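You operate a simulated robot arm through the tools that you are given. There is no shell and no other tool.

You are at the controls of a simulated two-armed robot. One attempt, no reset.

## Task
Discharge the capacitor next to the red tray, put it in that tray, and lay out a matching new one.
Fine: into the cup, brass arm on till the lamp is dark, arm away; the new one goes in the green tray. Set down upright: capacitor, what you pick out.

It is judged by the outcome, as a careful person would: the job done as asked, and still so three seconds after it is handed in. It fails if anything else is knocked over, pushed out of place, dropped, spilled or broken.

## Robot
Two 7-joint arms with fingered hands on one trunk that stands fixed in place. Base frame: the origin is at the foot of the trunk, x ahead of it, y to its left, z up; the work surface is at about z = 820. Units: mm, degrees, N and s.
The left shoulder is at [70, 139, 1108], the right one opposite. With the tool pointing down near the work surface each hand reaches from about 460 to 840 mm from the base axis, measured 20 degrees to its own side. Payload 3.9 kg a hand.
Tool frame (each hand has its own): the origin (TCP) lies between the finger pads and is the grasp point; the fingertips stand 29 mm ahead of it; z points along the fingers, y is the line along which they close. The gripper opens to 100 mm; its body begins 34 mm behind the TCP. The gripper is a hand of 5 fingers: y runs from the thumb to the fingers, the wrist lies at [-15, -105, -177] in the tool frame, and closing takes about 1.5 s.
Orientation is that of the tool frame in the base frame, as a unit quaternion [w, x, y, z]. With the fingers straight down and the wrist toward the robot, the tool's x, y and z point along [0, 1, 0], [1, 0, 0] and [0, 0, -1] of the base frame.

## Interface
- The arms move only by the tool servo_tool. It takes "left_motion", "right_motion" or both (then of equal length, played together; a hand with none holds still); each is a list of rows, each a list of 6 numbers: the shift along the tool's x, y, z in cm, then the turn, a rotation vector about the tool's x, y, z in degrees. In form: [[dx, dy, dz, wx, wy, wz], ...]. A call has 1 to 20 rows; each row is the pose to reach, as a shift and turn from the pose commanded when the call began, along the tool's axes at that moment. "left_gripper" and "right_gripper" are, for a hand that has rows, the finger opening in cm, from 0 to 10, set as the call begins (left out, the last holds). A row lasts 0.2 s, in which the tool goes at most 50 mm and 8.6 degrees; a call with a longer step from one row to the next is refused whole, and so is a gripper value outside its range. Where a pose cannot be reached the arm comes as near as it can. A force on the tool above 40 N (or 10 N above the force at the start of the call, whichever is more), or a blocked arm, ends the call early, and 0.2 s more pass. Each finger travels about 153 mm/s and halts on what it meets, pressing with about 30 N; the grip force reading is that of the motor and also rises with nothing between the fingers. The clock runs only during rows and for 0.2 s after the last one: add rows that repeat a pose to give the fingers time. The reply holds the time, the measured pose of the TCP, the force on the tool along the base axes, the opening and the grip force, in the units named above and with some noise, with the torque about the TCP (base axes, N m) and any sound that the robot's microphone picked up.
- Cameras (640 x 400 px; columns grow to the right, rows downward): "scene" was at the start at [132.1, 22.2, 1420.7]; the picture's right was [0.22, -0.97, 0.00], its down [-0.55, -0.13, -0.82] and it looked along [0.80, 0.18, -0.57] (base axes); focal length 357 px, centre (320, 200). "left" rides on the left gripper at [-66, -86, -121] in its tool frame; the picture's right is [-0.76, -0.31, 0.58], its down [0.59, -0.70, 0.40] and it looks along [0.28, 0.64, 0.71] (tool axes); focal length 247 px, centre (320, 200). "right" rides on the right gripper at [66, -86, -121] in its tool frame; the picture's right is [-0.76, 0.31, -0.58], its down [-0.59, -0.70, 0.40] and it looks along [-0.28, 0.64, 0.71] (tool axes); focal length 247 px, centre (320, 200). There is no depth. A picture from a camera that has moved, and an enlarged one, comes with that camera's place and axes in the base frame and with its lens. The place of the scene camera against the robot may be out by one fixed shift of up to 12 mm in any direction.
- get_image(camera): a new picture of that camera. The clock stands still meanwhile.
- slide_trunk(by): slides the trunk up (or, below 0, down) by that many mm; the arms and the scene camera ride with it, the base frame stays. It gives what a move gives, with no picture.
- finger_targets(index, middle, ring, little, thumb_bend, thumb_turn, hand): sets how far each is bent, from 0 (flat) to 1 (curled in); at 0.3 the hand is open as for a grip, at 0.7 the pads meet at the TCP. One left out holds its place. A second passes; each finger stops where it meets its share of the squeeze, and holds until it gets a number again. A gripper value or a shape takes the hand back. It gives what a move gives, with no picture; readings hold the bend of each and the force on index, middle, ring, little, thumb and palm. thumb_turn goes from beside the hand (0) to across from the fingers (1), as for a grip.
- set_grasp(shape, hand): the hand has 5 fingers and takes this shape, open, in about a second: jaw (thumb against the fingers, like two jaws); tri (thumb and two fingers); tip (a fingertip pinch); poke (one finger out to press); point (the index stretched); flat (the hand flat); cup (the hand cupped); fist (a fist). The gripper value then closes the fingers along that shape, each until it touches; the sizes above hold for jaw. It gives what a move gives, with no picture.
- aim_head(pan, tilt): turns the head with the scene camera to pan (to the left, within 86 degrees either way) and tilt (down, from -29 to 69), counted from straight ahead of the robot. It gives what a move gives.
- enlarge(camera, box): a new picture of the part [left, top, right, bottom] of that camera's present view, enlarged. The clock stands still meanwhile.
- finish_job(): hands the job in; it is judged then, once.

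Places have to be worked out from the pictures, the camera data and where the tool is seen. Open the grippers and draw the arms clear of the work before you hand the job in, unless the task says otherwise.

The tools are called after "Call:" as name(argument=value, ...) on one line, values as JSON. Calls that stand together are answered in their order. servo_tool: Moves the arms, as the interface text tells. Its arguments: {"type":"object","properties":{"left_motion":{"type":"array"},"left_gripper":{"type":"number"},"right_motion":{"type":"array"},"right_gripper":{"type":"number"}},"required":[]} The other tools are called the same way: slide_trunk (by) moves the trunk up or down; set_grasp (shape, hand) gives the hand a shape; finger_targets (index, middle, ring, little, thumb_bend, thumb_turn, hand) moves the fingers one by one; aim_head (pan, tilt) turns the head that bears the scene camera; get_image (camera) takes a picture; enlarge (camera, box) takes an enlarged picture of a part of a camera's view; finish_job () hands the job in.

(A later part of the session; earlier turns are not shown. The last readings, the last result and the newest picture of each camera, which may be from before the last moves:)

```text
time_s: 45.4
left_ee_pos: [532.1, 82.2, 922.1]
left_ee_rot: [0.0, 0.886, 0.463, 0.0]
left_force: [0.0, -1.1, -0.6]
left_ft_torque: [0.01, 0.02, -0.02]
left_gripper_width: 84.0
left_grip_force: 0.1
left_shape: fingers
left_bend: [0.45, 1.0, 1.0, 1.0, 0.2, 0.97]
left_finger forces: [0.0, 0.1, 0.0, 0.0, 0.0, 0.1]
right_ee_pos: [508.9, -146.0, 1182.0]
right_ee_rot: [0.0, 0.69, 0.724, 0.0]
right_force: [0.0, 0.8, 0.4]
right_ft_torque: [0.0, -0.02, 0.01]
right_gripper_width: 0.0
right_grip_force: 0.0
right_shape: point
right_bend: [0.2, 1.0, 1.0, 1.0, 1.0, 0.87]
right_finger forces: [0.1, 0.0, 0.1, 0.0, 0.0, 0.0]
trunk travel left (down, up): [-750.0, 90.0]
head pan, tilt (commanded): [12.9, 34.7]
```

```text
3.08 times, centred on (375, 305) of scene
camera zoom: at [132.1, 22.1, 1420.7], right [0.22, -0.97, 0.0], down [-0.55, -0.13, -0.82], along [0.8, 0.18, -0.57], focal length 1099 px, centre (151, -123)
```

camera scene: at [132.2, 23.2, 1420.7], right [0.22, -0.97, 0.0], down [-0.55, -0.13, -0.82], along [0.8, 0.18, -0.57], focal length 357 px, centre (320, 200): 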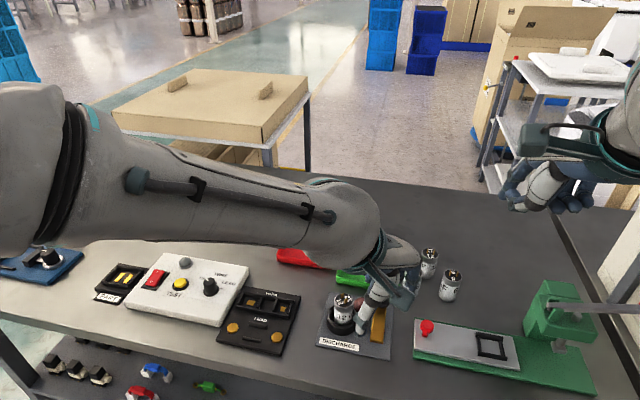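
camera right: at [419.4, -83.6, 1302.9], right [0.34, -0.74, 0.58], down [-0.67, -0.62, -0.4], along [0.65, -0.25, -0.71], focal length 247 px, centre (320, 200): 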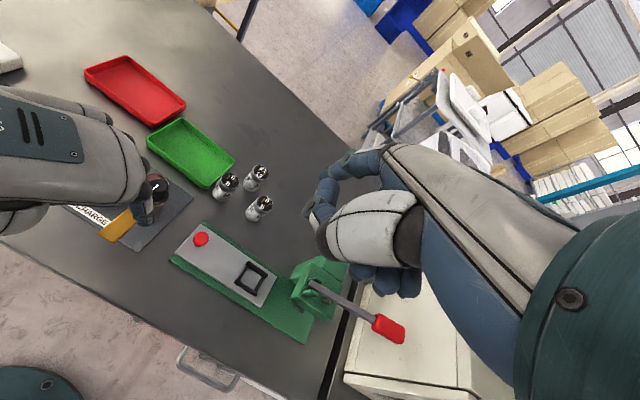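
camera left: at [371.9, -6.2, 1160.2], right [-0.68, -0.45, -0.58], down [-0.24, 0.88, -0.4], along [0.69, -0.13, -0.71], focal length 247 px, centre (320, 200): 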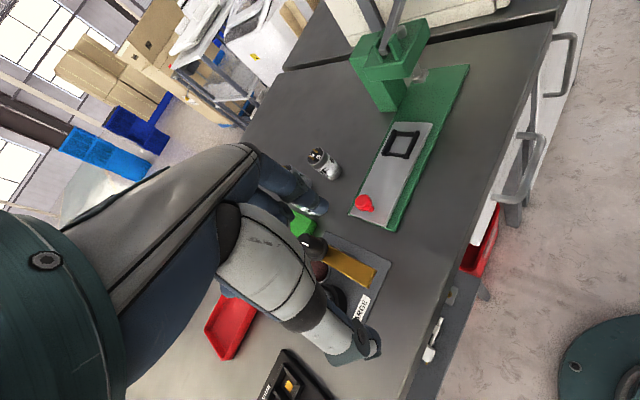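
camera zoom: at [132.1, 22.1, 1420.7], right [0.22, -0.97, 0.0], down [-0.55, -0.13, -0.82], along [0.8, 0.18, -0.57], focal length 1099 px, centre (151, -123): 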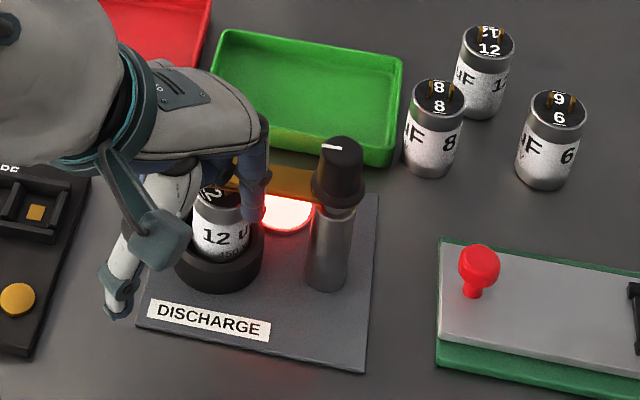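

The lamp is lit, so the arm is on the terminals and discharging. I hold still for four seconds and look at the lamp.

Call:
servo_tool(left_motion=[[0, 0, 0, 0, 0, 0], [0, 0, 0, 0, 0, 0], [0, 0, 0, 0, 0, 0], [0, 0, 0, 0, 0, 0], [0, 0, 0, 0, 0, 0], [0, 0, 0, 0, 0, 0], [0, 0, 0, 0, 0, 0], [0, 0, 0, 0, 0, 0], [0, 0, 0, 0, 0, 0], [0, 0, 0, 0, 0, 0], [0, 0, 0, 0, 0, 0], [0, 0, 0, 0, 0, 0], [0, 0, 0, 0, 0, 0], [0, 0, 0, 0, 0, 0], [0, 0, 0, 0, 0, 0], [0, 0, 0, 0, 0, 0], [0, 0, 0, 0, 0, 0], [0, 0, 0, 0, 0, 0], [0, 0, 0, 0, 0, 0], [0, 0, 0, 0, 0, 0]])

Call:
enlarge(camera="scene", box=[310, 240, 440, 370])

Call:
enlarge(camera="right", box=[80, 130, 210, 270])

```text
time_s: 49.6
left_ee_pos: [532.0, 81.8, 921.2]
left_ee_rot: [-0.001, 0.886, 0.463, 0.0]
left_force: [-0.7, 0.3, 0.5]
left_ft_torque: [-0.02, 0.03, 0.01]
left_gripper_width: 83.8
left_grip_force: 0.2
left_shape: fingers
left_bend: [0.45, 1.0, 1.0, 1.0, 0.2, 0.97]
left_finger forces: [0.1, 0.1, 0.0, 0.1, 0.0, 0.1]
right_ee_pos: [508.9, -147.2, 1181.8]
right_ee_rot: [-0.001, 0.69, 0.724, 0.0]
right_force: [-0.1, 0.5, 1.1]
right_ft_torque: [-0.03, 0.01, -0.03]
right_gripper_width: 0.0
right_grip_force: 0.2
right_shape: point
right_bend: [0.2, 1.0, 1.0, 1.0, 1.0, 0.87]
right_finger forces: [0.0, 0.0, 0.0, 0.0, 0.0, 0.0]
trunk travel left (down, up): [-750.0, 90.0]
head pan, tilt (commanded): [12.9, 34.7]
```

```text
3.08 times, centred on (375, 305) of scene
camera zoom: at [132.1, 22.2, 1420.7], right [0.22, -0.97, 0.0], down [-0.55, -0.13, -0.82], along [0.8, 0.18, -0.57], focal length 1099 px, centre (151, -123)
```

zoom: 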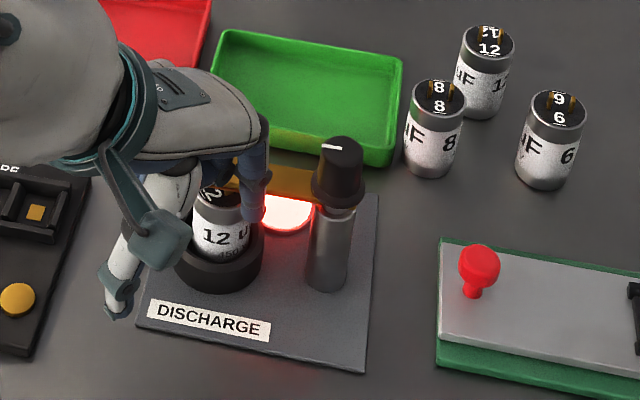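

```text
2.86 times, centred on (145, 200) of right
camera zoom: at [419.4, -84.6, 1302.9], right [0.34, -0.74, 0.58], down [-0.67, -0.62, -0.4], along [0.65, -0.25, -0.71], focal length 706 px, centre (820, 200)
```

zoom: 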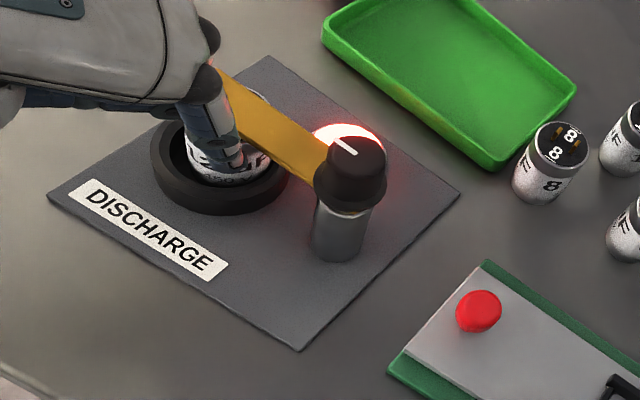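

The lamp is still bright, so the discharge takes a while. The left hand stays put while I use the time to open the right hand and bring it above the new 12 uF capacitor at about (749, −90).

Call:
set_grasp(hand="right", shape="jaw")

Call:
servo_tool(right_motion=[[0.6, 3.0, 2.3, 0, 0, 0], [1.1, 6.1, 4.6, 0, 0, 0], [1.7, 9.1, 6.8, 0, 0, 0], [2.2, 12.1, 9.1, 0, 0, 0], [2.8, 15.1, 11.4, 0, 0, 0], [3.3, 18.2, 13.7, 0, 0, 0], [3.9, 21.2, 15.9, 0, 0, 0], [4.4, 24.2, 18.2, 0, 0, 0], [4.4, 24.2, 18.2, 0, 0, 0], [4.4, 24.2, 18.2, 0, 0, 0]], right_gripper=5.5)

Call:
get_image(camera="scene")

Call:
get_image(camera="right")

```text
time_s: 50.5
left_ee_pos: [532.4, 81.4, 922.2]
left_ee_rot: [0.0, 0.886, 0.464, 0.0]
left_force: [-0.1, 0.2, 0.0]
left_ft_torque: [0.01, -0.01, 0.0]
left_gripper_width: 83.9
left_grip_force: 0.1
left_shape: fingers
left_bend: [0.45, 1.0, 1.0, 1.0, 0.2, 0.97]
left_finger forces: [0.0, 0.0, 0.0, 0.0, 0.0, 0.0]
right_ee_pos: [507.7, -146.1, 1181.3]
right_ee_rot: [0.0, 0.69, 0.724, 0.001]
right_force: [-0.2, -0.2, -0.1]
right_ft_torque: [-0.03, -0.04, 0.0]
right_gripper_width: 100.0
right_grip_force: 0.1
right_shape: jaw
right_bend: [0.3, 0.3, 0.3, 0.3, 0.3, 0.97]
right_finger forces: [0.0, 0.1, 0.0, 0.0, 0.0, 0.0]
trunk travel left (down, up): [-750.0, 90.0]
head pan, tilt (commanded): [12.9, 34.7]
```

```text
time_s: 52.7
left_ee_pos: [531.8, 81.8, 922.5]
left_ee_rot: [0.0, 0.886, 0.464, 0.0]
left_force: [-0.2, -1.1, -0.3]
left_ft_torque: [0.0, -0.02, -0.04]
left_gripper_width: 83.9
left_grip_force: 0.1
left_shape: fingers
left_bend: [0.45, 1.0, 1.0, 1.0, 0.2, 0.97]
left_finger forces: [0.1, 0.0, 0.0, 0.0, 0.0, 0.0]
right_ee_pos: [745.7, -89.6, 1000.2]
right_ee_rot: [0.0, 0.69, 0.724, 0.0]
right_force: [0.4, 0.0, -0.4]
right_ft_torque: [0.0, 0.0, 0.01]
right_gripper_width: 55.2
right_grip_force: 0.0
right_shape: jaw
right_bend: [0.4, 0.4, 0.74, 0.46, 0.3, 1.0]
right_finger forces: [0.0, 0.0, 0.0, 0.0, 0.0, 0.0]
trunk travel left (down, up): [-750.0, 90.0]
head pan, tilt (commanded): [12.9, 34.7]
```

```text
taken
camera scene: at [132.6, 22.2, 1420.6], right [0.22, -0.97, 0.0], down [-0.55, -0.13, -0.82], along [0.8, 0.18, -0.57], focal length 357 px, centre (320, 200)
```

scene: 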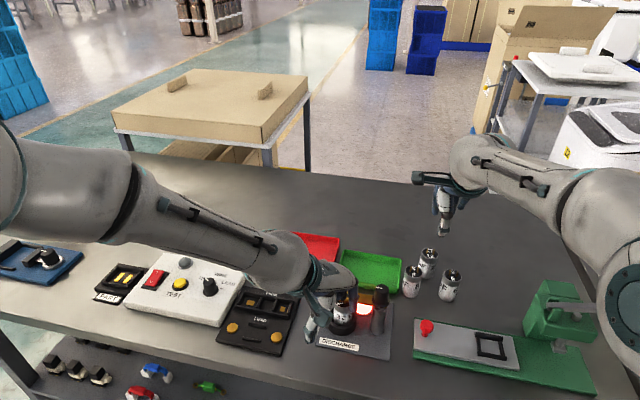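

```text
taken
camera right: at [658.1, -28.1, 1121.7], right [0.34, -0.74, 0.58], down [-0.67, -0.62, -0.4], along [0.65, -0.25, -0.71], focal length 247 px, centre (320, 200)
```

right: 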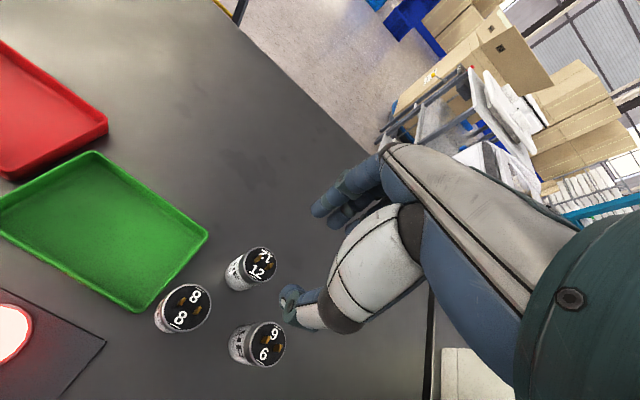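

The right hand is above the trio at (746, −90, 1000). I zoom in to line its axis up with the 12 uF capacitor, and check the lamp at the same time.

Call:
enlarge(camera="right", box=[140, 220, 320, 380])

Call:
enlarge(camera="scene", box=[300, 180, 480, 340])

```text
2.50 times, centred on (230, 300) of right
camera zoom: at [658.1, -28.1, 1121.7], right [0.34, -0.74, 0.58], down [-0.67, -0.62, -0.4], along [0.65, -0.25, -0.71], focal length 617 px, centre (545, -50)
```

zoom: 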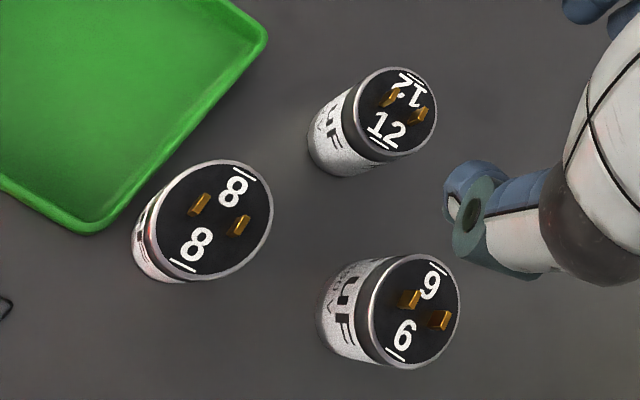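

```text
2.50 times, centred on (390, 260) of scene
camera zoom: at [132.6, 22.2, 1420.6], right [0.22, -0.97, 0.0], down [-0.55, -0.13, -0.82], along [0.8, 0.18, -0.57], focal length 893 px, centre (145, 50)
```

zoom: 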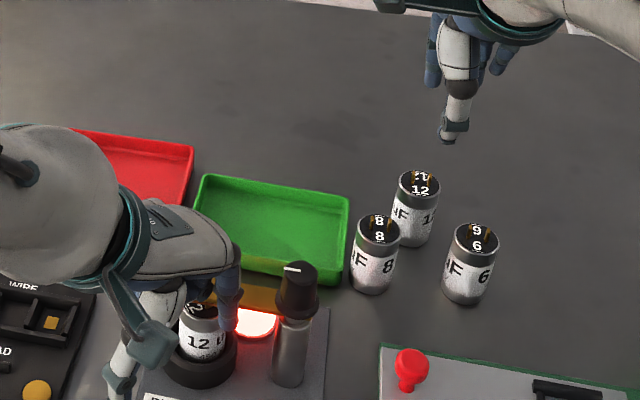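

Right-camera and scene rays put the new capacitor at about (752, −86). I shift there and come down 5 cm to stay above the cap tops, then recheck.

Call:
servo_tool(right_motion=[[0.33, 0.65, 0, 0, 0, 0], [0.33, 0.65, 1.5, 0, 0, 0], [0.33, 0.65, 3.0, 0, 0, 0], [0.33, 0.65, 4.2, 0, 0, 0], [0.33, 0.65, 5.0, 0, 0, 0], [0.33, 0.65, 5.0, 0, 0, 0]])

Call:
enlarge(camera="right", box=[140, 200, 340, 360])

Call:
enlarge(camera="scene", box=[320, 200, 480, 340])

```text
time_s: 54.1
left_ee_pos: [531.5, 82.7, 922.1]
left_ee_rot: [0.0, 0.886, 0.463, 0.0]
left_force: [-1.1, -0.5, 0.3]
left_ft_torque: [-0.03, 0.02, -0.01]
left_gripper_width: 84.0
left_grip_force: 0.1
left_shape: fingers
left_bend: [0.45, 1.0, 1.0, 1.0, 0.2, 0.97]
left_finger forces: [0.0, 0.0, 0.0, 0.0, 0.0, 0.0]
right_ee_pos: [754.3, -87.4, 949.8]
right_ee_rot: [0.0, 0.69, 0.724, 0.0]
right_force: [-0.5, -0.2, -0.7]
right_ft_torque: [-0.03, -0.03, -0.03]
right_gripper_width: 55.2
right_grip_force: 0.2
right_shape: jaw
right_bend: [0.4, 0.4, 0.74, 0.46, 0.3, 1.0]
right_finger forces: [0.0, 0.1, 0.0, 0.0, 0.0, 0.0]
trunk travel left (down, up): [-750.0, 90.0]
head pan, tilt (commanded): [12.9, 34.7]
```

```text
2.50 times, centred on (240, 280) of right
camera zoom: at [664.5, -26.0, 1070.7], right [0.34, -0.74, 0.58], down [-0.67, -0.62, -0.4], along [0.65, -0.25, -0.71], focal length 617 px, centre (520, 0)
```

zoom: 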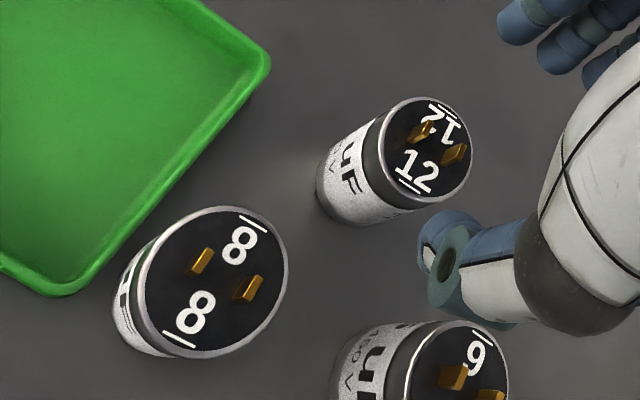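

```text
2.86 times, centred on (400, 270) of scene
camera zoom: at [132.0, 22.2, 1420.7], right [0.22, -0.97, 0.0], down [-0.55, -0.13, -0.82], along [0.8, 0.18, -0.57], focal length 1020 px, centre (91, 0)
```

zoom: 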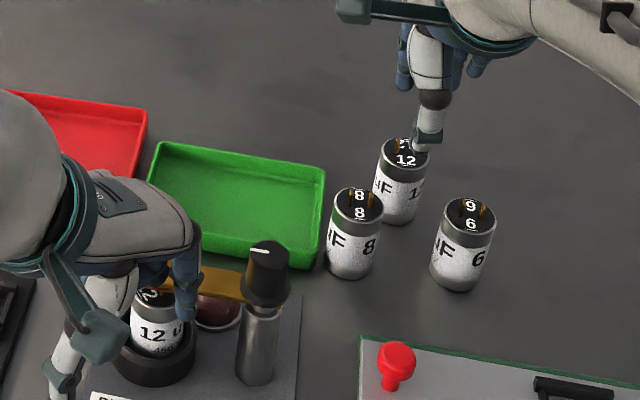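

The lamp looks dark now (I will verify it), and the new capacitor is within 2 mm of the right tool axis. The thumb will pass midway between the 8 and 6 uF parts, so I nudge 2 mm and lower 40 mm, then check the gap.

Call:
servo_tool(right_motion=[[0.2, 0.1, 0.5, 0, 0, 0], [0.2, 0.1, 1.4, 0, 0, 0], [0.2, 0.1, 2.3, 0, 0, 0], [0.2, 0.1, 3.2, 0, 0, 0], [0.2, 0.1, 4.0, 0, 0, 0], [0.2, 0.1, 4.0, 0, 0, 0]])

Call:
enlarge(camera="right", box=[140, 180, 380, 380])

Call:
enlarge(camera="scene", box=[320, 220, 480, 340])

```text
time_s: 55.5
left_ee_pos: [530.9, 81.6, 922.8]
left_ee_rot: [0.0, 0.886, 0.463, 0.0]
left_force: [-0.3, 0.6, -0.3]
left_ft_torque: [-0.03, 0.01, -0.03]
left_gripper_width: 84.0
left_grip_force: 0.3
left_shape: fingers
left_bend: [0.45, 1.0, 1.0, 1.0, 0.2, 0.97]
left_finger forces: [0.0, 0.0, 0.1, 0.0, 0.0, 0.0]
right_ee_pos: [755.3, -85.2, 910.3]
right_ee_rot: [0.0, 0.691, 0.723, 0.0]
right_force: [0.1, 0.4, 0.8]
right_ft_torque: [-0.04, 0.0, 0.02]
right_gripper_width: 55.2
right_grip_force: 0.0
right_shape: jaw
right_bend: [0.4, 0.4, 0.74, 0.46, 0.3, 1.0]
right_finger forces: [0.0, 0.0, 0.1, 0.0, 0.0, 0.0]
trunk travel left (down, up): [-750.0, 90.0]
head pan, tilt (commanded): [12.9, 34.7]
```

```text
2.00 times, centred on (260, 280) of right
camera zoom: at [665.9, -23.6, 1030.5], right [0.34, -0.74, 0.58], down [-0.67, -0.62, -0.4], along [0.65, -0.25, -0.71], focal length 494 px, centre (440, 40)
```

zoom: 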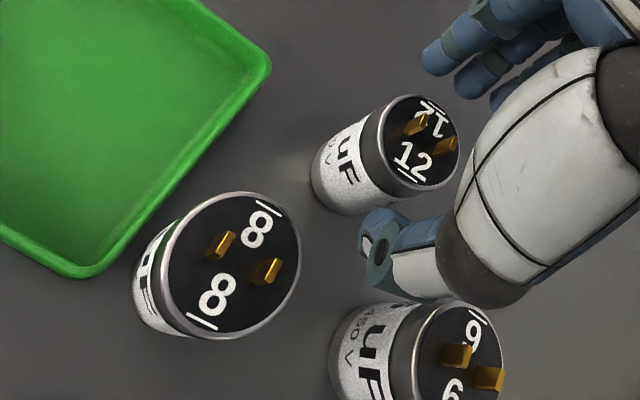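

```text
3.33 times, centred on (400, 280) of scene
camera zoom: at [131.9, 22.2, 1420.7], right [0.22, -0.97, 0.0], down [-0.55, -0.13, -0.82], along [0.8, 0.18, -0.57], focal length 1190 px, centre (53, -67)
```

zoom: 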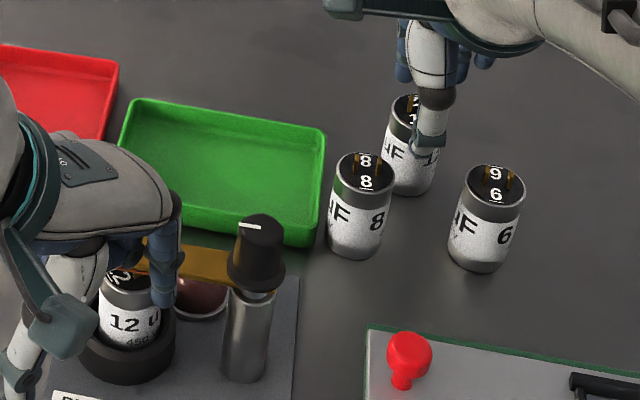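

The lamp reads dark, and the thumb sits midway between the 8 and the 6. The 12 uF is centred within 1.5 mm, so I lower the remaining 31 mm.

Call:
servo_tool(right_motion=[[0, 0, 0.8, 0, 0, 0], [0, 0, 1.6, 0, 0, 0], [0, 0, 2.4, 0, 0, 0], [0, 0, 3.1, 0, 0, 0], [0, 0, 3.1, 0, 0, 0]])

Call:
enlarge(camera="right", box=[140, 180, 380, 380])

Call:
enlarge(camera="scene", box=[380, 210, 480, 310])

Call:
enlarge(camera="scene", box=[320, 270, 400, 350])

```text
time_s: 56.7
left_ee_pos: [532.2, 82.0, 921.8]
left_ee_rot: [0.001, 0.886, 0.463, 0.0]
left_force: [0.3, -0.4, -0.6]
left_ft_torque: [0.0, -0.02, -0.01]
left_gripper_width: 83.9
left_grip_force: 0.1
left_shape: fingers
left_bend: [0.45, 1.0, 1.0, 1.0, 0.2, 0.97]
left_finger forces: [0.0, 0.1, 0.0, 0.0, 0.0, 0.0]
right_ee_pos: [754.7, -85.3, 878.5]
right_ee_rot: [-0.001, 0.69, 0.724, 0.0]
right_force: [0.1, -0.1, -0.1]
right_ft_torque: [0.01, 0.01, 0.01]
right_gripper_width: 55.4
right_grip_force: 0.0
right_shape: jaw
right_bend: [0.4, 0.4, 0.74, 0.46, 0.3, 1.0]
right_finger forces: [0.0, 0.0, 0.0, 0.0, 0.0, 0.0]
trunk travel left (down, up): [-750.0, 90.0]
head pan, tilt (commanded): [12.9, 34.7]
```

```text
2.00 times, centred on (260, 280) of right
camera zoom: at [665.1, -23.8, 999.9], right [0.34, -0.74, 0.58], down [-0.67, -0.62, -0.4], along [0.65, -0.25, -0.71], focal length 494 px, centre (440, 40)
```

zoom: 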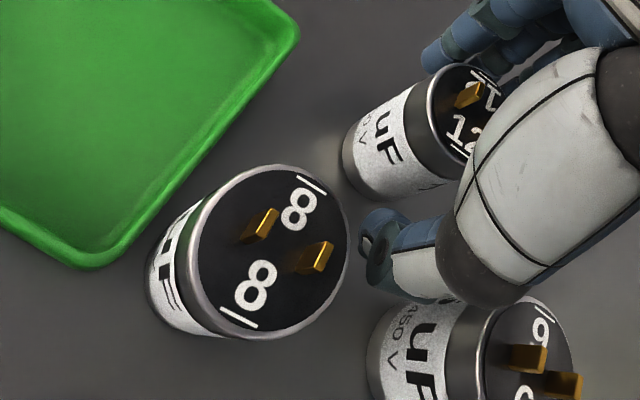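

```text
4.00 times, centred on (430, 260) of scene
camera zoom: at [132.0, 22.2, 1420.7], right [0.22, -0.97, 0.0], down [-0.55, -0.13, -0.82], along [0.8, 0.18, -0.57], focal length 1428 px, centre (-120, -40)
```

zoom: 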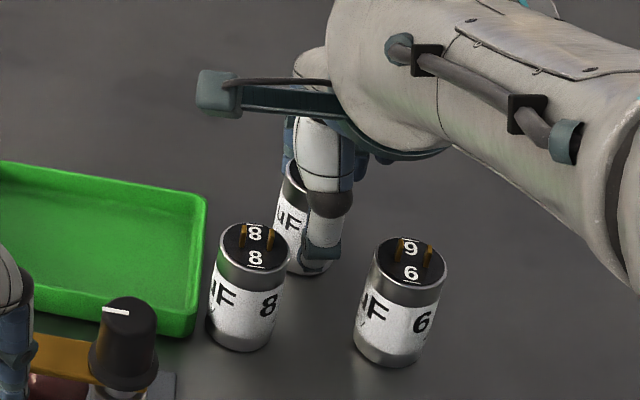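

```text
5.00 times, centred on (360, 310) of scene
camera zoom: at [132.0, 22.2, 1420.7], right [0.22, -0.97, 0.0], down [-0.55, -0.13, -0.82], along [0.8, 0.18, -0.57], focal length 1785 px, centre (120, -350)
```

zoom: 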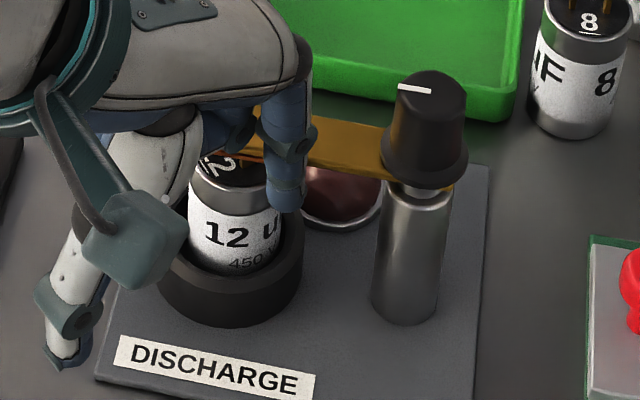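

The lamp is clearly dark and the right hand is in place with zero contact force. I close the right hand on the new capacitor.

Call:
servo_tool(right_motion=[[0, 0, 0, 0, 0, 0], [0, 0, 0, 0, 0, 0], [0, 0, 0, 0, 0, 0], [0, 0, 0, 0, 0, 0], [0, 0, 0, 0, 0, 0], [0, 0, 0, 0, 0, 0], [0, 0, 0, 0, 0, 0], [0, 0, 0, 0, 0, 0]], right_gripper=2.0)

Call:
enlarge(camera="right", box=[140, 180, 380, 380])

Call:
enlarge(camera="scene", box=[380, 210, 480, 310])

```text
time_s: 58.5
left_ee_pos: [532.5, 80.8, 922.2]
left_ee_rot: [0.0, 0.886, 0.463, 0.001]
left_force: [-0.3, 0.7, -0.1]
left_ft_torque: [0.01, 0.01, -0.02]
left_gripper_width: 84.1
left_grip_force: 0.1
left_shape: fingers
left_bend: [0.45, 1.0, 1.0, 1.0, 0.2, 0.97]
left_finger forces: [0.0, 0.0, 0.0, 0.1, 0.1, 0.1]
right_ee_pos: [753.6, -85.8, 877.9]
right_ee_rot: [0.0, 0.69, 0.724, 0.0]
right_force: [1.1, -0.1, 0.2]
right_ft_torque: [0.02, 0.01, -0.01]
right_gripper_width: 26.3
right_grip_force: 30.3
right_shape: jaw
right_bend: [0.52, 0.53, 0.73, 0.58, 0.47, 1.0]
right_finger forces: [16.4, 9.9, 0.0, 0.0, 25.5, 0.0]
trunk travel left (down, up): [-750.0, 90.0]
head pan, tilt (commanded): [12.9, 34.7]
```

```text
2.00 times, centred on (260, 280) of right
camera zoom: at [665.3, -24.0, 999.9], right [0.34, -0.74, 0.58], down [-0.67, -0.62, -0.4], along [0.65, -0.25, -0.71], focal length 494 px, centre (440, 40)
```

zoom: 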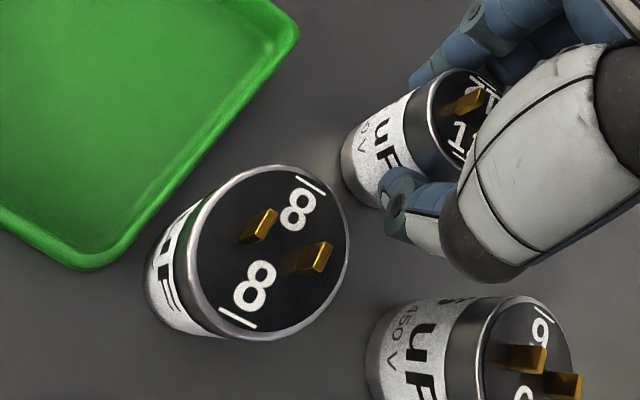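

```text
4.00 times, centred on (430, 260) of scene
camera zoom: at [132.2, 22.2, 1420.7], right [0.22, -0.97, 0.0], down [-0.55, -0.13, -0.82], along [0.8, 0.18, -0.57], focal length 1428 px, centre (-120, -40)
```

zoom: 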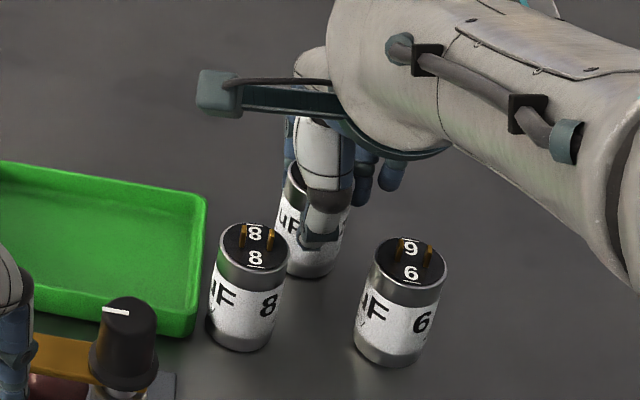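

The grip is good: index 16, middle 10, thumb 25 N. I lift the new capacitor straight up 12 cm while the left hand keeps holding still.

Call:
servo_tool(right_motion=[[0, 0, -0.8, 0, 0, 0], [0, 0, -2.2, 0, 0, 0], [0, 0, -4.2, 0, 0, 0], [0, 0, -6.7, 0, 0, 0], [0, 0, -9.5, 0, 0, 0], [0, 0, -12.0, 0, 0, 0], [0, 0, -12.0, 0, 0, 0]])

Call:
get_image(camera="scene")

Call:
enlarge(camera="right", box=[140, 180, 380, 380])

```text
time_s: 60.1
left_ee_pos: [532.1, 81.7, 921.0]
left_ee_rot: [0.0, 0.886, 0.464, 0.001]
left_force: [-0.2, 0.0, 0.7]
left_ft_torque: [0.0, -0.02, 0.01]
left_gripper_width: 83.8
left_grip_force: 0.1
left_shape: fingers
left_bend: [0.45, 1.0, 1.0, 1.0, 0.2, 0.97]
left_finger forces: [0.0, 0.0, 0.0, 0.1, 0.1, 0.0]
right_ee_pos: [757.0, -84.7, 1000.5]
right_ee_rot: [-0.001, 0.69, 0.724, -0.001]
right_force: [-0.7, -0.1, -0.6]
right_ft_torque: [-0.03, 0.01, 0.02]
right_gripper_width: 26.7
right_grip_force: 30.2
right_shape: jaw
right_bend: [0.52, 0.53, 0.73, 0.58, 0.47, 1.0]
right_finger forces: [16.4, 9.9, 0.0, 0.0, 25.7, 0.1]
trunk travel left (down, up): [-750.0, 90.0]
head pan, tilt (commanded): [12.9, 34.7]
```

```text
taken
camera scene: at [132.7, 22.1, 1420.6], right [0.22, -0.97, 0.0], down [-0.55, -0.13, -0.82], along [0.8, 0.18, -0.57], focal length 357 px, centre (320, 200)
```

scene: 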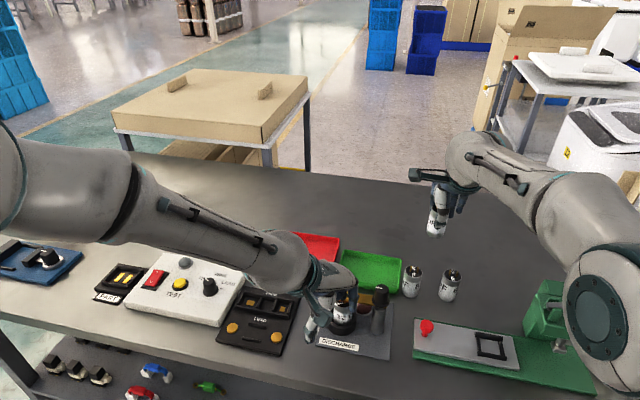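

```text
2.00 times, centred on (260, 280) of right
camera zoom: at [667.2, -23.3, 1121.5], right [0.34, -0.74, 0.58], down [-0.67, -0.62, -0.4], along [0.65, -0.25, -0.71], focal length 494 px, centre (440, 40)
```

zoom: 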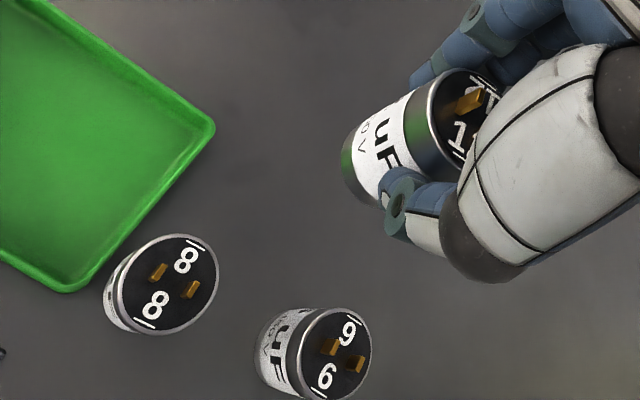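

It is held firmly and its neighbours are untouched. I carry it over the green tray toward (730, 22), yawing the right hand outward to about 28° to keep the wrist relaxed.

Call:
servo_tool(right_motion=[[1.8, -0.3, 0, 0, 0, -4], [3.6, -0.7, 0, 0, 0, -8], [5.4, -1.0, 0, 0, 0, -12], [7.2, -1.3, 0, 0, 0, -16], [9.1, -1.6, 0, 0, 0, -20], [10.9, -2.0, 0, 0, 0, -25], [10.9, -2.0, 0, 0, 0, -25], [10.9, -2.0, 0, 0, 0, -25]])

Call:
get_image(camera="scene")

Call:
get_image(camera="right")

```text
time_s: 61.9
left_ee_pos: [532.8, 82.4, 922.6]
left_ee_rot: [0.0, 0.886, 0.464, 0.0]
left_force: [1.2, 0.3, 0.1]
left_ft_torque: [-0.02, 0.04, -0.01]
left_gripper_width: 84.2
left_grip_force: 0.0
left_shape: fingers
left_bend: [0.45, 1.0, 1.0, 1.0, 0.2, 0.97]
left_finger forces: [0.0, 0.0, 0.0, 0.0, 0.0, 0.1]
right_ee_pos: [730.7, 24.5, 997.4]
right_ee_rot: [0.0, 0.517, 0.856, 0.0]
right_force: [-0.1, 0.1, 0.0]
right_ft_torque: [0.02, 0.02, -0.03]
right_gripper_width: 26.4
right_grip_force: 30.3
right_shape: jaw
right_bend: [0.52, 0.53, 0.73, 0.58, 0.47, 1.0]
right_finger forces: [16.4, 9.9, 0.0, 0.0, 25.7, 0.1]
trunk travel left (down, up): [-750.0, 90.0]
head pan, tilt (commanded): [12.9, 34.7]
```

```text
taken
camera scene: at [132.3, 22.3, 1420.7], right [0.22, -0.97, 0.0], down [-0.55, -0.13, -0.82], along [0.8, 0.18, -0.57], focal length 357 px, centre (320, 200)
```

scene: 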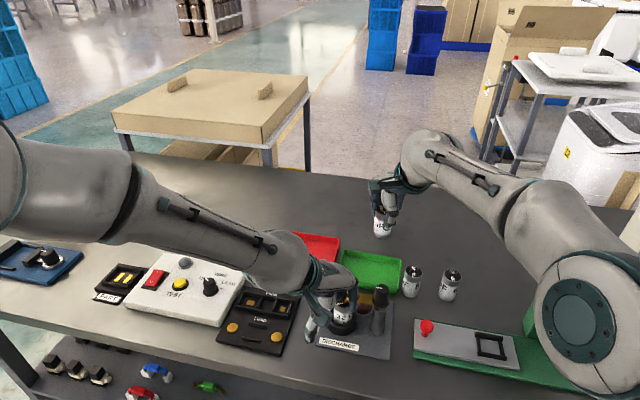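

```text
taken
camera right: at [623.3, 42.3, 1118.4], right [0.62, -0.53, 0.58], down [-0.35, -0.85, -0.4], along [0.7, 0.05, -0.71], focal length 247 px, centre (320, 200)
```

right: 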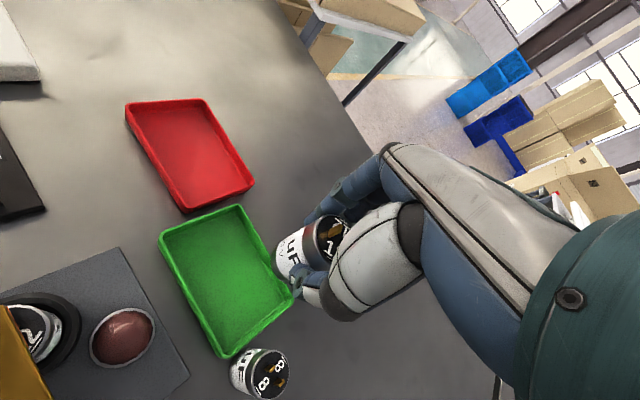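

The cap hangs over the tray, which I measure as x 682–774, y −25–106, so (730, 24) is well inside. I lower 100 mm and check the clearances.

Call:
servo_tool(right_motion=[[0, 0, 2.0, 0, 0, 0], [0, 0, 4.0, 0, 0, 0], [0, 0, 6.0, 0, 0, 0], [0, 0, 8.0, 0, 0, 0], [0, 0, 9.2, 0, 0, 0], [0, 0, 10.0, 0, 0, 0], [0, 0, 10.0, 0, 0, 0]])

Call:
get_image(camera="right")

Call:
enlarge(camera="scene", box=[320, 210, 440, 320])

```text
time_s: 63.5
left_ee_pos: [532.8, 81.7, 921.8]
left_ee_rot: [0.0, 0.886, 0.464, 0.0]
left_force: [0.0, -0.6, 0.1]
left_ft_torque: [0.0, 0.0, -0.01]
left_gripper_width: 83.8
left_grip_force: 0.0
left_shape: fingers
left_bend: [0.45, 1.0, 1.0, 1.0, 0.2, 0.97]
left_finger forces: [0.0, 0.0, 0.0, 0.0, 0.0, 0.0]
right_ee_pos: [730.2, 23.0, 899.3]
right_ee_rot: [0.0, 0.518, 0.856, -0.001]
right_force: [-0.5, 0.4, -1.4]
right_ft_torque: [-0.03, -0.03, -0.02]
right_gripper_width: 26.4
right_grip_force: 29.6
right_shape: jaw
right_bend: [0.52, 0.53, 0.73, 0.58, 0.47, 1.0]
right_finger forces: [16.5, 10.0, 0.0, 0.0, 25.6, 0.1]
trunk travel left (down, up): [-750.0, 90.0]
head pan, tilt (commanded): [12.9, 34.7]
```

```text
taken
camera right: at [623.7, 41.9, 1020.3], right [0.62, -0.53, 0.58], down [-0.35, -0.85, -0.4], along [0.7, 0.05, -0.71], focal length 247 px, centre (320, 200)
```

right: 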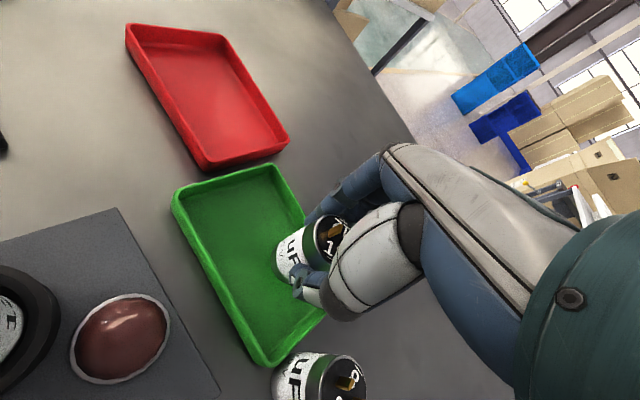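

```text
3.64 times, centred on (380, 265) of scene
camera zoom: at [132.2, 22.2, 1420.7], right [0.22, -0.97, 0.0], down [-0.55, -0.13, -0.82], along [0.8, 0.18, -0.57], focal length 1298 px, centre (102, -36)
```

zoom: 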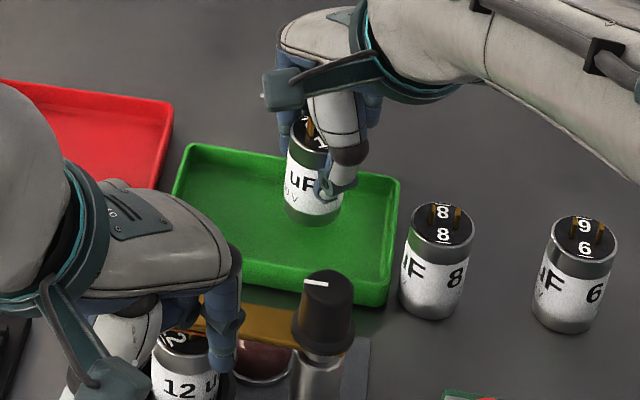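

The cap is well within the tray, with its base about 16 mm above the floor. I lower 13 mm, then go on in small steps for contact.

Call:
servo_tool(right_motion=[[0, 0, 0.4, 0, 0, 0], [0, 0, 0.8, 0, 0, 0], [0, 0, 1.1, 0, 0, 0], [0, 0, 1.3, 0, 0, 0], [0, 0, 1.3, 0, 0, 0]])

```text
time_s: 64.7
left_ee_pos: [532.0, 81.5, 920.9]
left_ee_rot: [0.0, 0.887, 0.463, 0.0]
left_force: [0.8, 0.2, -0.5]
left_ft_torque: [-0.02, -0.05, 0.03]
left_gripper_width: 84.4
left_grip_force: 0.0
left_shape: fingers
left_bend: [0.45, 1.0, 1.0, 1.0, 0.2, 0.97]
left_finger forces: [0.1, 0.0, 0.0, 0.0, 0.0, 0.0]
right_ee_pos: [730.1, 23.5, 886.3]
right_ee_rot: [0.0, 0.517, 0.856, 0.0]
right_force: [0.3, -0.2, -1.2]
right_ft_torque: [0.0, 0.01, 0.01]
right_gripper_width: 26.4
right_grip_force: 30.0
right_shape: jaw
right_bend: [0.52, 0.53, 0.73, 0.58, 0.47, 1.0]
right_finger forces: [16.4, 10.0, 0.0, 0.1, 25.6, 0.0]
trunk travel left (down, up): [-750.0, 90.0]
head pan, tilt (commanded): [12.9, 34.7]
```

No contact yet at 886. I lower 3 mm more in 1 mm rows.

Call:
servo_tool(right_motion=[[0, 0, 0.1, 0, 0, 0], [0, 0, 0.2, 0, 0, 0], [0, 0, 0.3, 0, 0, 0], [0, 0, 0.3, 0, 0, 0]])

```text
time_s: 65.7
left_ee_pos: [532.0, 81.8, 921.2]
left_ee_rot: [0.0, 0.886, 0.464, 0.0]
left_force: [0.5, -0.6, 0.0]
left_ft_torque: [-0.04, 0.02, 0.03]
left_gripper_width: 84.2
left_grip_force: 0.1
left_shape: fingers
left_bend: [0.45, 1.0, 1.0, 1.0, 0.2, 0.97]
left_finger forces: [0.0, 0.0, 0.0, 0.0, 0.0, 0.0]
right_ee_pos: [730.0, 23.4, 884.4]
right_ee_rot: [-0.001, 0.517, 0.856, 0.0]
right_force: [-0.4, 0.1, -1.1]
right_ft_torque: [-0.01, -0.01, -0.01]
right_gripper_width: 26.5
right_grip_force: 30.2
right_shape: jaw
right_bend: [0.52, 0.53, 0.73, 0.58, 0.47, 1.0]
right_finger forces: [16.5, 10.0, 0.1, 0.0, 25.6, 0.0]
trunk travel left (down, up): [-750.0, 90.0]
head pan, tilt (commanded): [12.9, 34.7]
```

Still free at 884. I go 2 mm further.

Call:
servo_tool(right_motion=[[0, 0, 0.1, 0, 0, 0], [0, 0, 0.2, 0, 0, 0], [0, 0, 0.2, 0, 0, 0]])

```text
time_s: 66.5
left_ee_pos: [530.2, 82.3, 922.1]
left_ee_rot: [0.0, 0.886, 0.463, 0.0]
left_force: [-0.5, 0.7, -0.1]
left_ft_torque: [0.02, 0.0, 0.0]
left_gripper_width: 83.8
left_grip_force: 0.1
left_shape: fingers
left_bend: [0.45, 1.0, 1.0, 1.0, 0.2, 0.97]
left_finger forces: [0.0, 0.0, 0.0, 0.0, 0.0, 0.0]
right_ee_pos: [729.5, 22.8, 882.8]
right_ee_rot: [0.001, 0.517, 0.856, 0.0]
right_force: [-0.5, 0.5, 3.3]
right_ft_torque: [0.01, -0.01, 0.03]
right_gripper_width: 26.5
right_grip_force: 30.0
right_shape: jaw
right_bend: [0.52, 0.53, 0.73, 0.58, 0.47, 1.0]
right_finger forces: [16.5, 10.0, 0.0, 0.1, 26.0, 0.0]
trunk travel left (down, up): [-750.0, 90.0]
head pan, tilt (commanded): [12.9, 34.7]
```

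Contact at 882.8 with 3.3 N: the capacitor stands on the tray floor. I open the right hand moderately and look.

Call:
servo_tool(right_motion=[[0, 0, 0, 0, 0, 0], [0, 0, 0, 0, 0, 0], [0, 0, 0, 0, 0, 0], [0, 0, 0, 0, 0, 0]], right_gripper=5.0)

Call:
get_image(camera="right")

Call:
enlarge(camera="scene", box=[320, 210, 440, 320])

```text
time_s: 67.5
left_ee_pos: [531.3, 81.6, 922.0]
left_ee_rot: [0.001, 0.886, 0.463, 0.0]
left_force: [-0.7, 0.5, -0.1]
left_ft_torque: [0.0, 0.03, -0.03]
left_gripper_width: 83.7
left_grip_force: 0.0
left_shape: fingers
left_bend: [0.45, 1.0, 1.0, 1.0, 0.2, 0.97]
left_finger forces: [0.1, 0.0, 0.1, 0.0, 0.1, 0.0]
right_ee_pos: [729.4, 22.3, 882.3]
right_ee_rot: [0.001, 0.518, 0.856, 0.0]
right_force: [0.0, 0.2, 0.2]
right_ft_torque: [-0.04, 0.01, 0.0]
right_gripper_width: 50.1
right_grip_force: 0.1
right_shape: jaw
right_bend: [0.41, 0.43, 0.74, 0.49, 0.35, 1.0]
right_finger forces: [0.0, 0.1, 0.0, 0.1, 0.0, 0.0]
trunk travel left (down, up): [-750.0, 90.0]
head pan, tilt (commanded): [12.9, 34.7]
```

```text
taken
camera right: at [623.3, 41.3, 1002.3], right [0.62, -0.53, 0.58], down [-0.35, -0.85, -0.4], along [0.7, 0.05, -0.71], focal length 247 px, centre (320, 200)
```

right: 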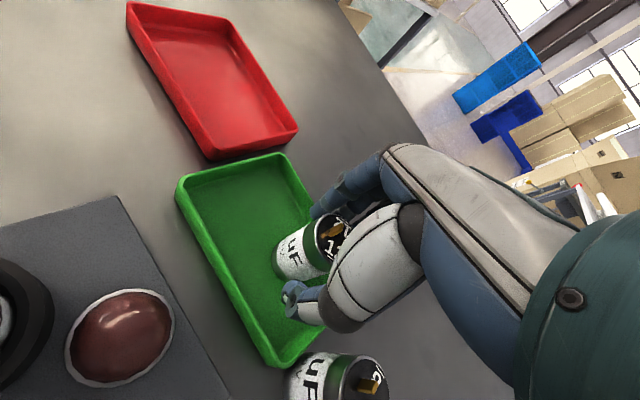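

```text
3.64 times, centred on (380, 265) of scene
camera zoom: at [132.3, 22.2, 1420.7], right [0.22, -0.97, 0.0], down [-0.55, -0.13, -0.82], along [0.8, 0.18, -0.57], focal length 1298 px, centre (102, -36)
```

zoom: 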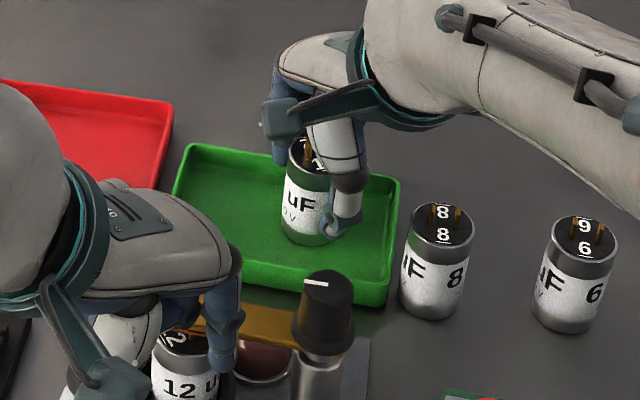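

Released, with the new capacitor standing upright in the green tray. I raise the right hand straight up slowly at first.

Call:
servo_tool(right_motion=[[0, 0, -0.8, 0, 0, 0], [0, 0, -2.2, 0, 0, 0], [0, 0, -4.2, 0, 0, 0], [0, 0, -7.0, 0, 0, 0], [0, 0, -10.5, 0, 0, 0], [0, 0, -14.5, 0, 0, 0], [0, 0, -18.0, 0, 0, 0], [0, 0, -18.0, 0, 0, 0]])

Call:
enlarge(camera="scene", box=[300, 200, 480, 350])

Call:
get_image(camera="right")

```text
time_s: 69.3
left_ee_pos: [532.6, 81.8, 921.5]
left_ee_rot: [0.0, 0.886, 0.463, 0.0]
left_force: [-0.5, 0.2, 0.0]
left_ft_torque: [-0.02, -0.01, 0.01]
left_gripper_width: 84.2
left_grip_force: 0.1
left_shape: fingers
left_bend: [0.45, 1.0, 1.0, 1.0, 0.2, 0.97]
left_finger forces: [0.0, 0.1, 0.0, 0.0, 0.1, 0.0]
right_ee_pos: [729.7, 23.9, 1061.1]
right_ee_rot: [0.0, 0.517, 0.856, 0.0]
right_force: [0.1, 0.4, 0.4]
right_ft_torque: [0.0, 0.04, 0.01]
right_gripper_width: 50.0
right_grip_force: 0.1
right_shape: jaw
right_bend: [0.41, 0.43, 0.74, 0.49, 0.35, 1.0]
right_finger forces: [0.1, 0.0, 0.0, 0.0, 0.0, 0.0]
trunk travel left (down, up): [-750.0, 90.0]
head pan, tilt (commanded): [12.9, 34.7]
```

```text
2.67 times, centred on (390, 275) of scene
camera zoom: at [132.6, 22.1, 1420.6], right [0.22, -0.97, 0.0], down [-0.55, -0.13, -0.82], along [0.8, 0.18, -0.57], focal length 952 px, centre (133, 0)
```

zoom: 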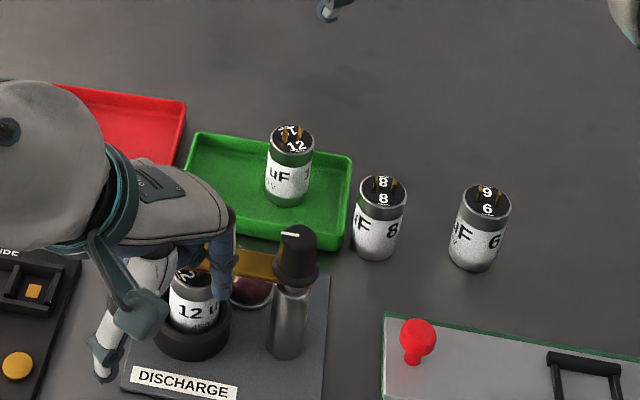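

```text
taken
camera right: at [623.8, 41.4, 1182.6], right [0.62, -0.53, 0.58], down [-0.35, -0.85, -0.4], along [0.7, 0.05, -0.71], focal length 247 px, centre (320, 200)
```

right: 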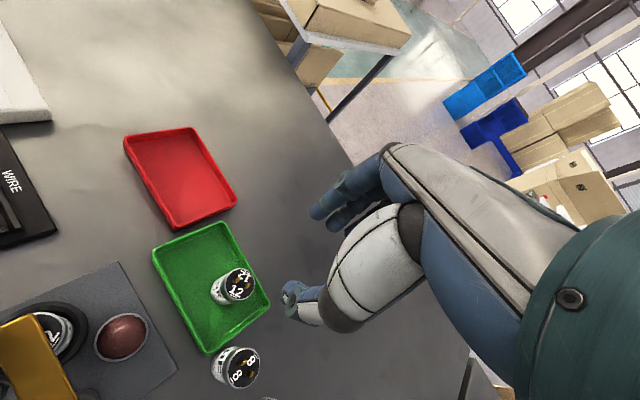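

The new capacitor is done. Now I retract the right hand to its first vantage point and, at the same time, raise the left index above the brass arm.

Call:
servo_tool(left_motion=[[0, 0, -1.0, 0, 0, 0], [0, 0, -2.5, 0, 0, 0], [0, 0, -4.0, 0, 0, 0], [0, 0, -5.5, 0, 0, 0], [0, 0, -6.5, 0, 0, 0], [0, 0, -6.5, 0, 0, 0], [0, 0, -6.5, 0, 0, 0], [0, 0, -6.5, 0, 0, 0], [0, 0, -6.5, 0, 0, 0]], right_motion=[[-0.6, -3.4, -1.5, 0, 0, 3], [-1.1, -6.9, -3.0, 0, 0, 6], [-1.7, -10.3, -4.5, 0, 0, 9], [-2.2, -13.7, -6.0, 0, 0, 12], [-2.8, -17.1, -7.5, 0, 0, 16], [-3.4, -20.6, -9.0, 0, 0, 19], [-3.9, -24.0, -10.5, 0, 0, 22], [-4.5, -27.4, -12.0, 0, 0, 25], [-4.5, -27.4, -12.0, 0, 0, 25]])

Call:
get_image(camera="scene")

Call:
enlarge(camera="right", box=[60, 120, 220, 260])

```text
time_s: 71.3
left_ee_pos: [531.9, 83.2, 986.9]
left_ee_rot: [0.0, 0.886, 0.463, 0.001]
left_force: [-0.1, 0.6, -0.2]
left_ft_torque: [-0.04, 0.02, 0.0]
left_gripper_width: 83.8
left_grip_force: 0.1
left_shape: fingers
left_bend: [0.45, 1.0, 1.0, 1.0, 0.2, 0.97]
left_finger forces: [0.1, 0.0, 0.0, 0.0, 0.0, 0.0]
right_ee_pos: [508.9, -144.9, 1181.4]
right_ee_rot: [0.0, 0.69, 0.724, 0.0]
right_force: [0.1, 0.3, 0.9]
right_ft_torque: [-0.01, 0.02, 0.02]
right_gripper_width: 49.7
right_grip_force: 0.1
right_shape: jaw
right_bend: [0.41, 0.43, 0.74, 0.49, 0.35, 1.0]
right_finger forces: [0.0, 0.0, 0.0, 0.1, 0.1, 0.1]
trunk travel left (down, up): [-750.0, 90.0]
head pan, tilt (commanded): [12.9, 34.7]
```

```text
taken
camera scene: at [133.0, 22.4, 1420.6], right [0.22, -0.97, 0.0], down [-0.55, -0.13, -0.82], along [0.8, 0.18, -0.57], focal length 357 px, centre (320, 200)
```

scene: 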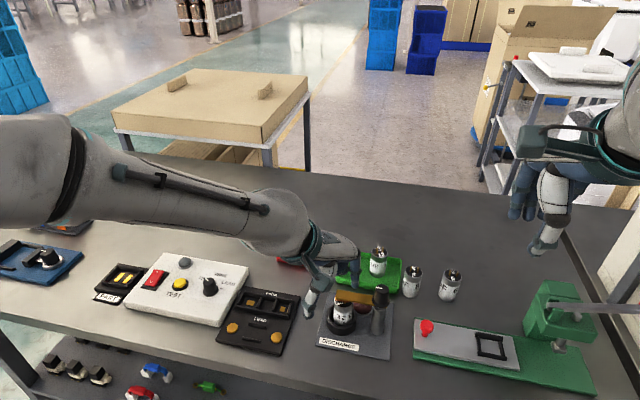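

```text
2.86 times, centred on (140, 190) of right
camera zoom: at [419.2, -83.3, 1301.8], right [0.34, -0.74, 0.58], down [-0.67, -0.62, -0.4], along [0.65, -0.25, -0.71], focal length 706 px, centre (834, 229)
```

zoom: 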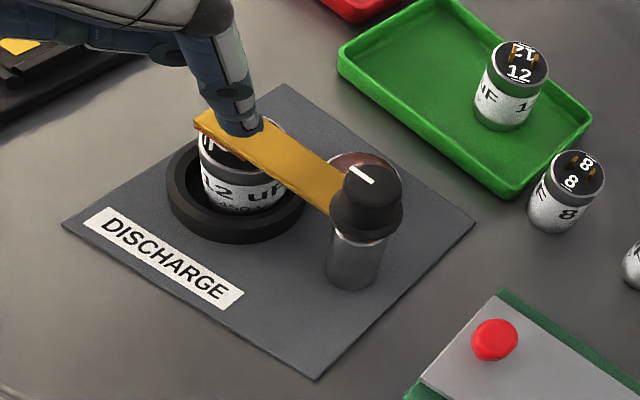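

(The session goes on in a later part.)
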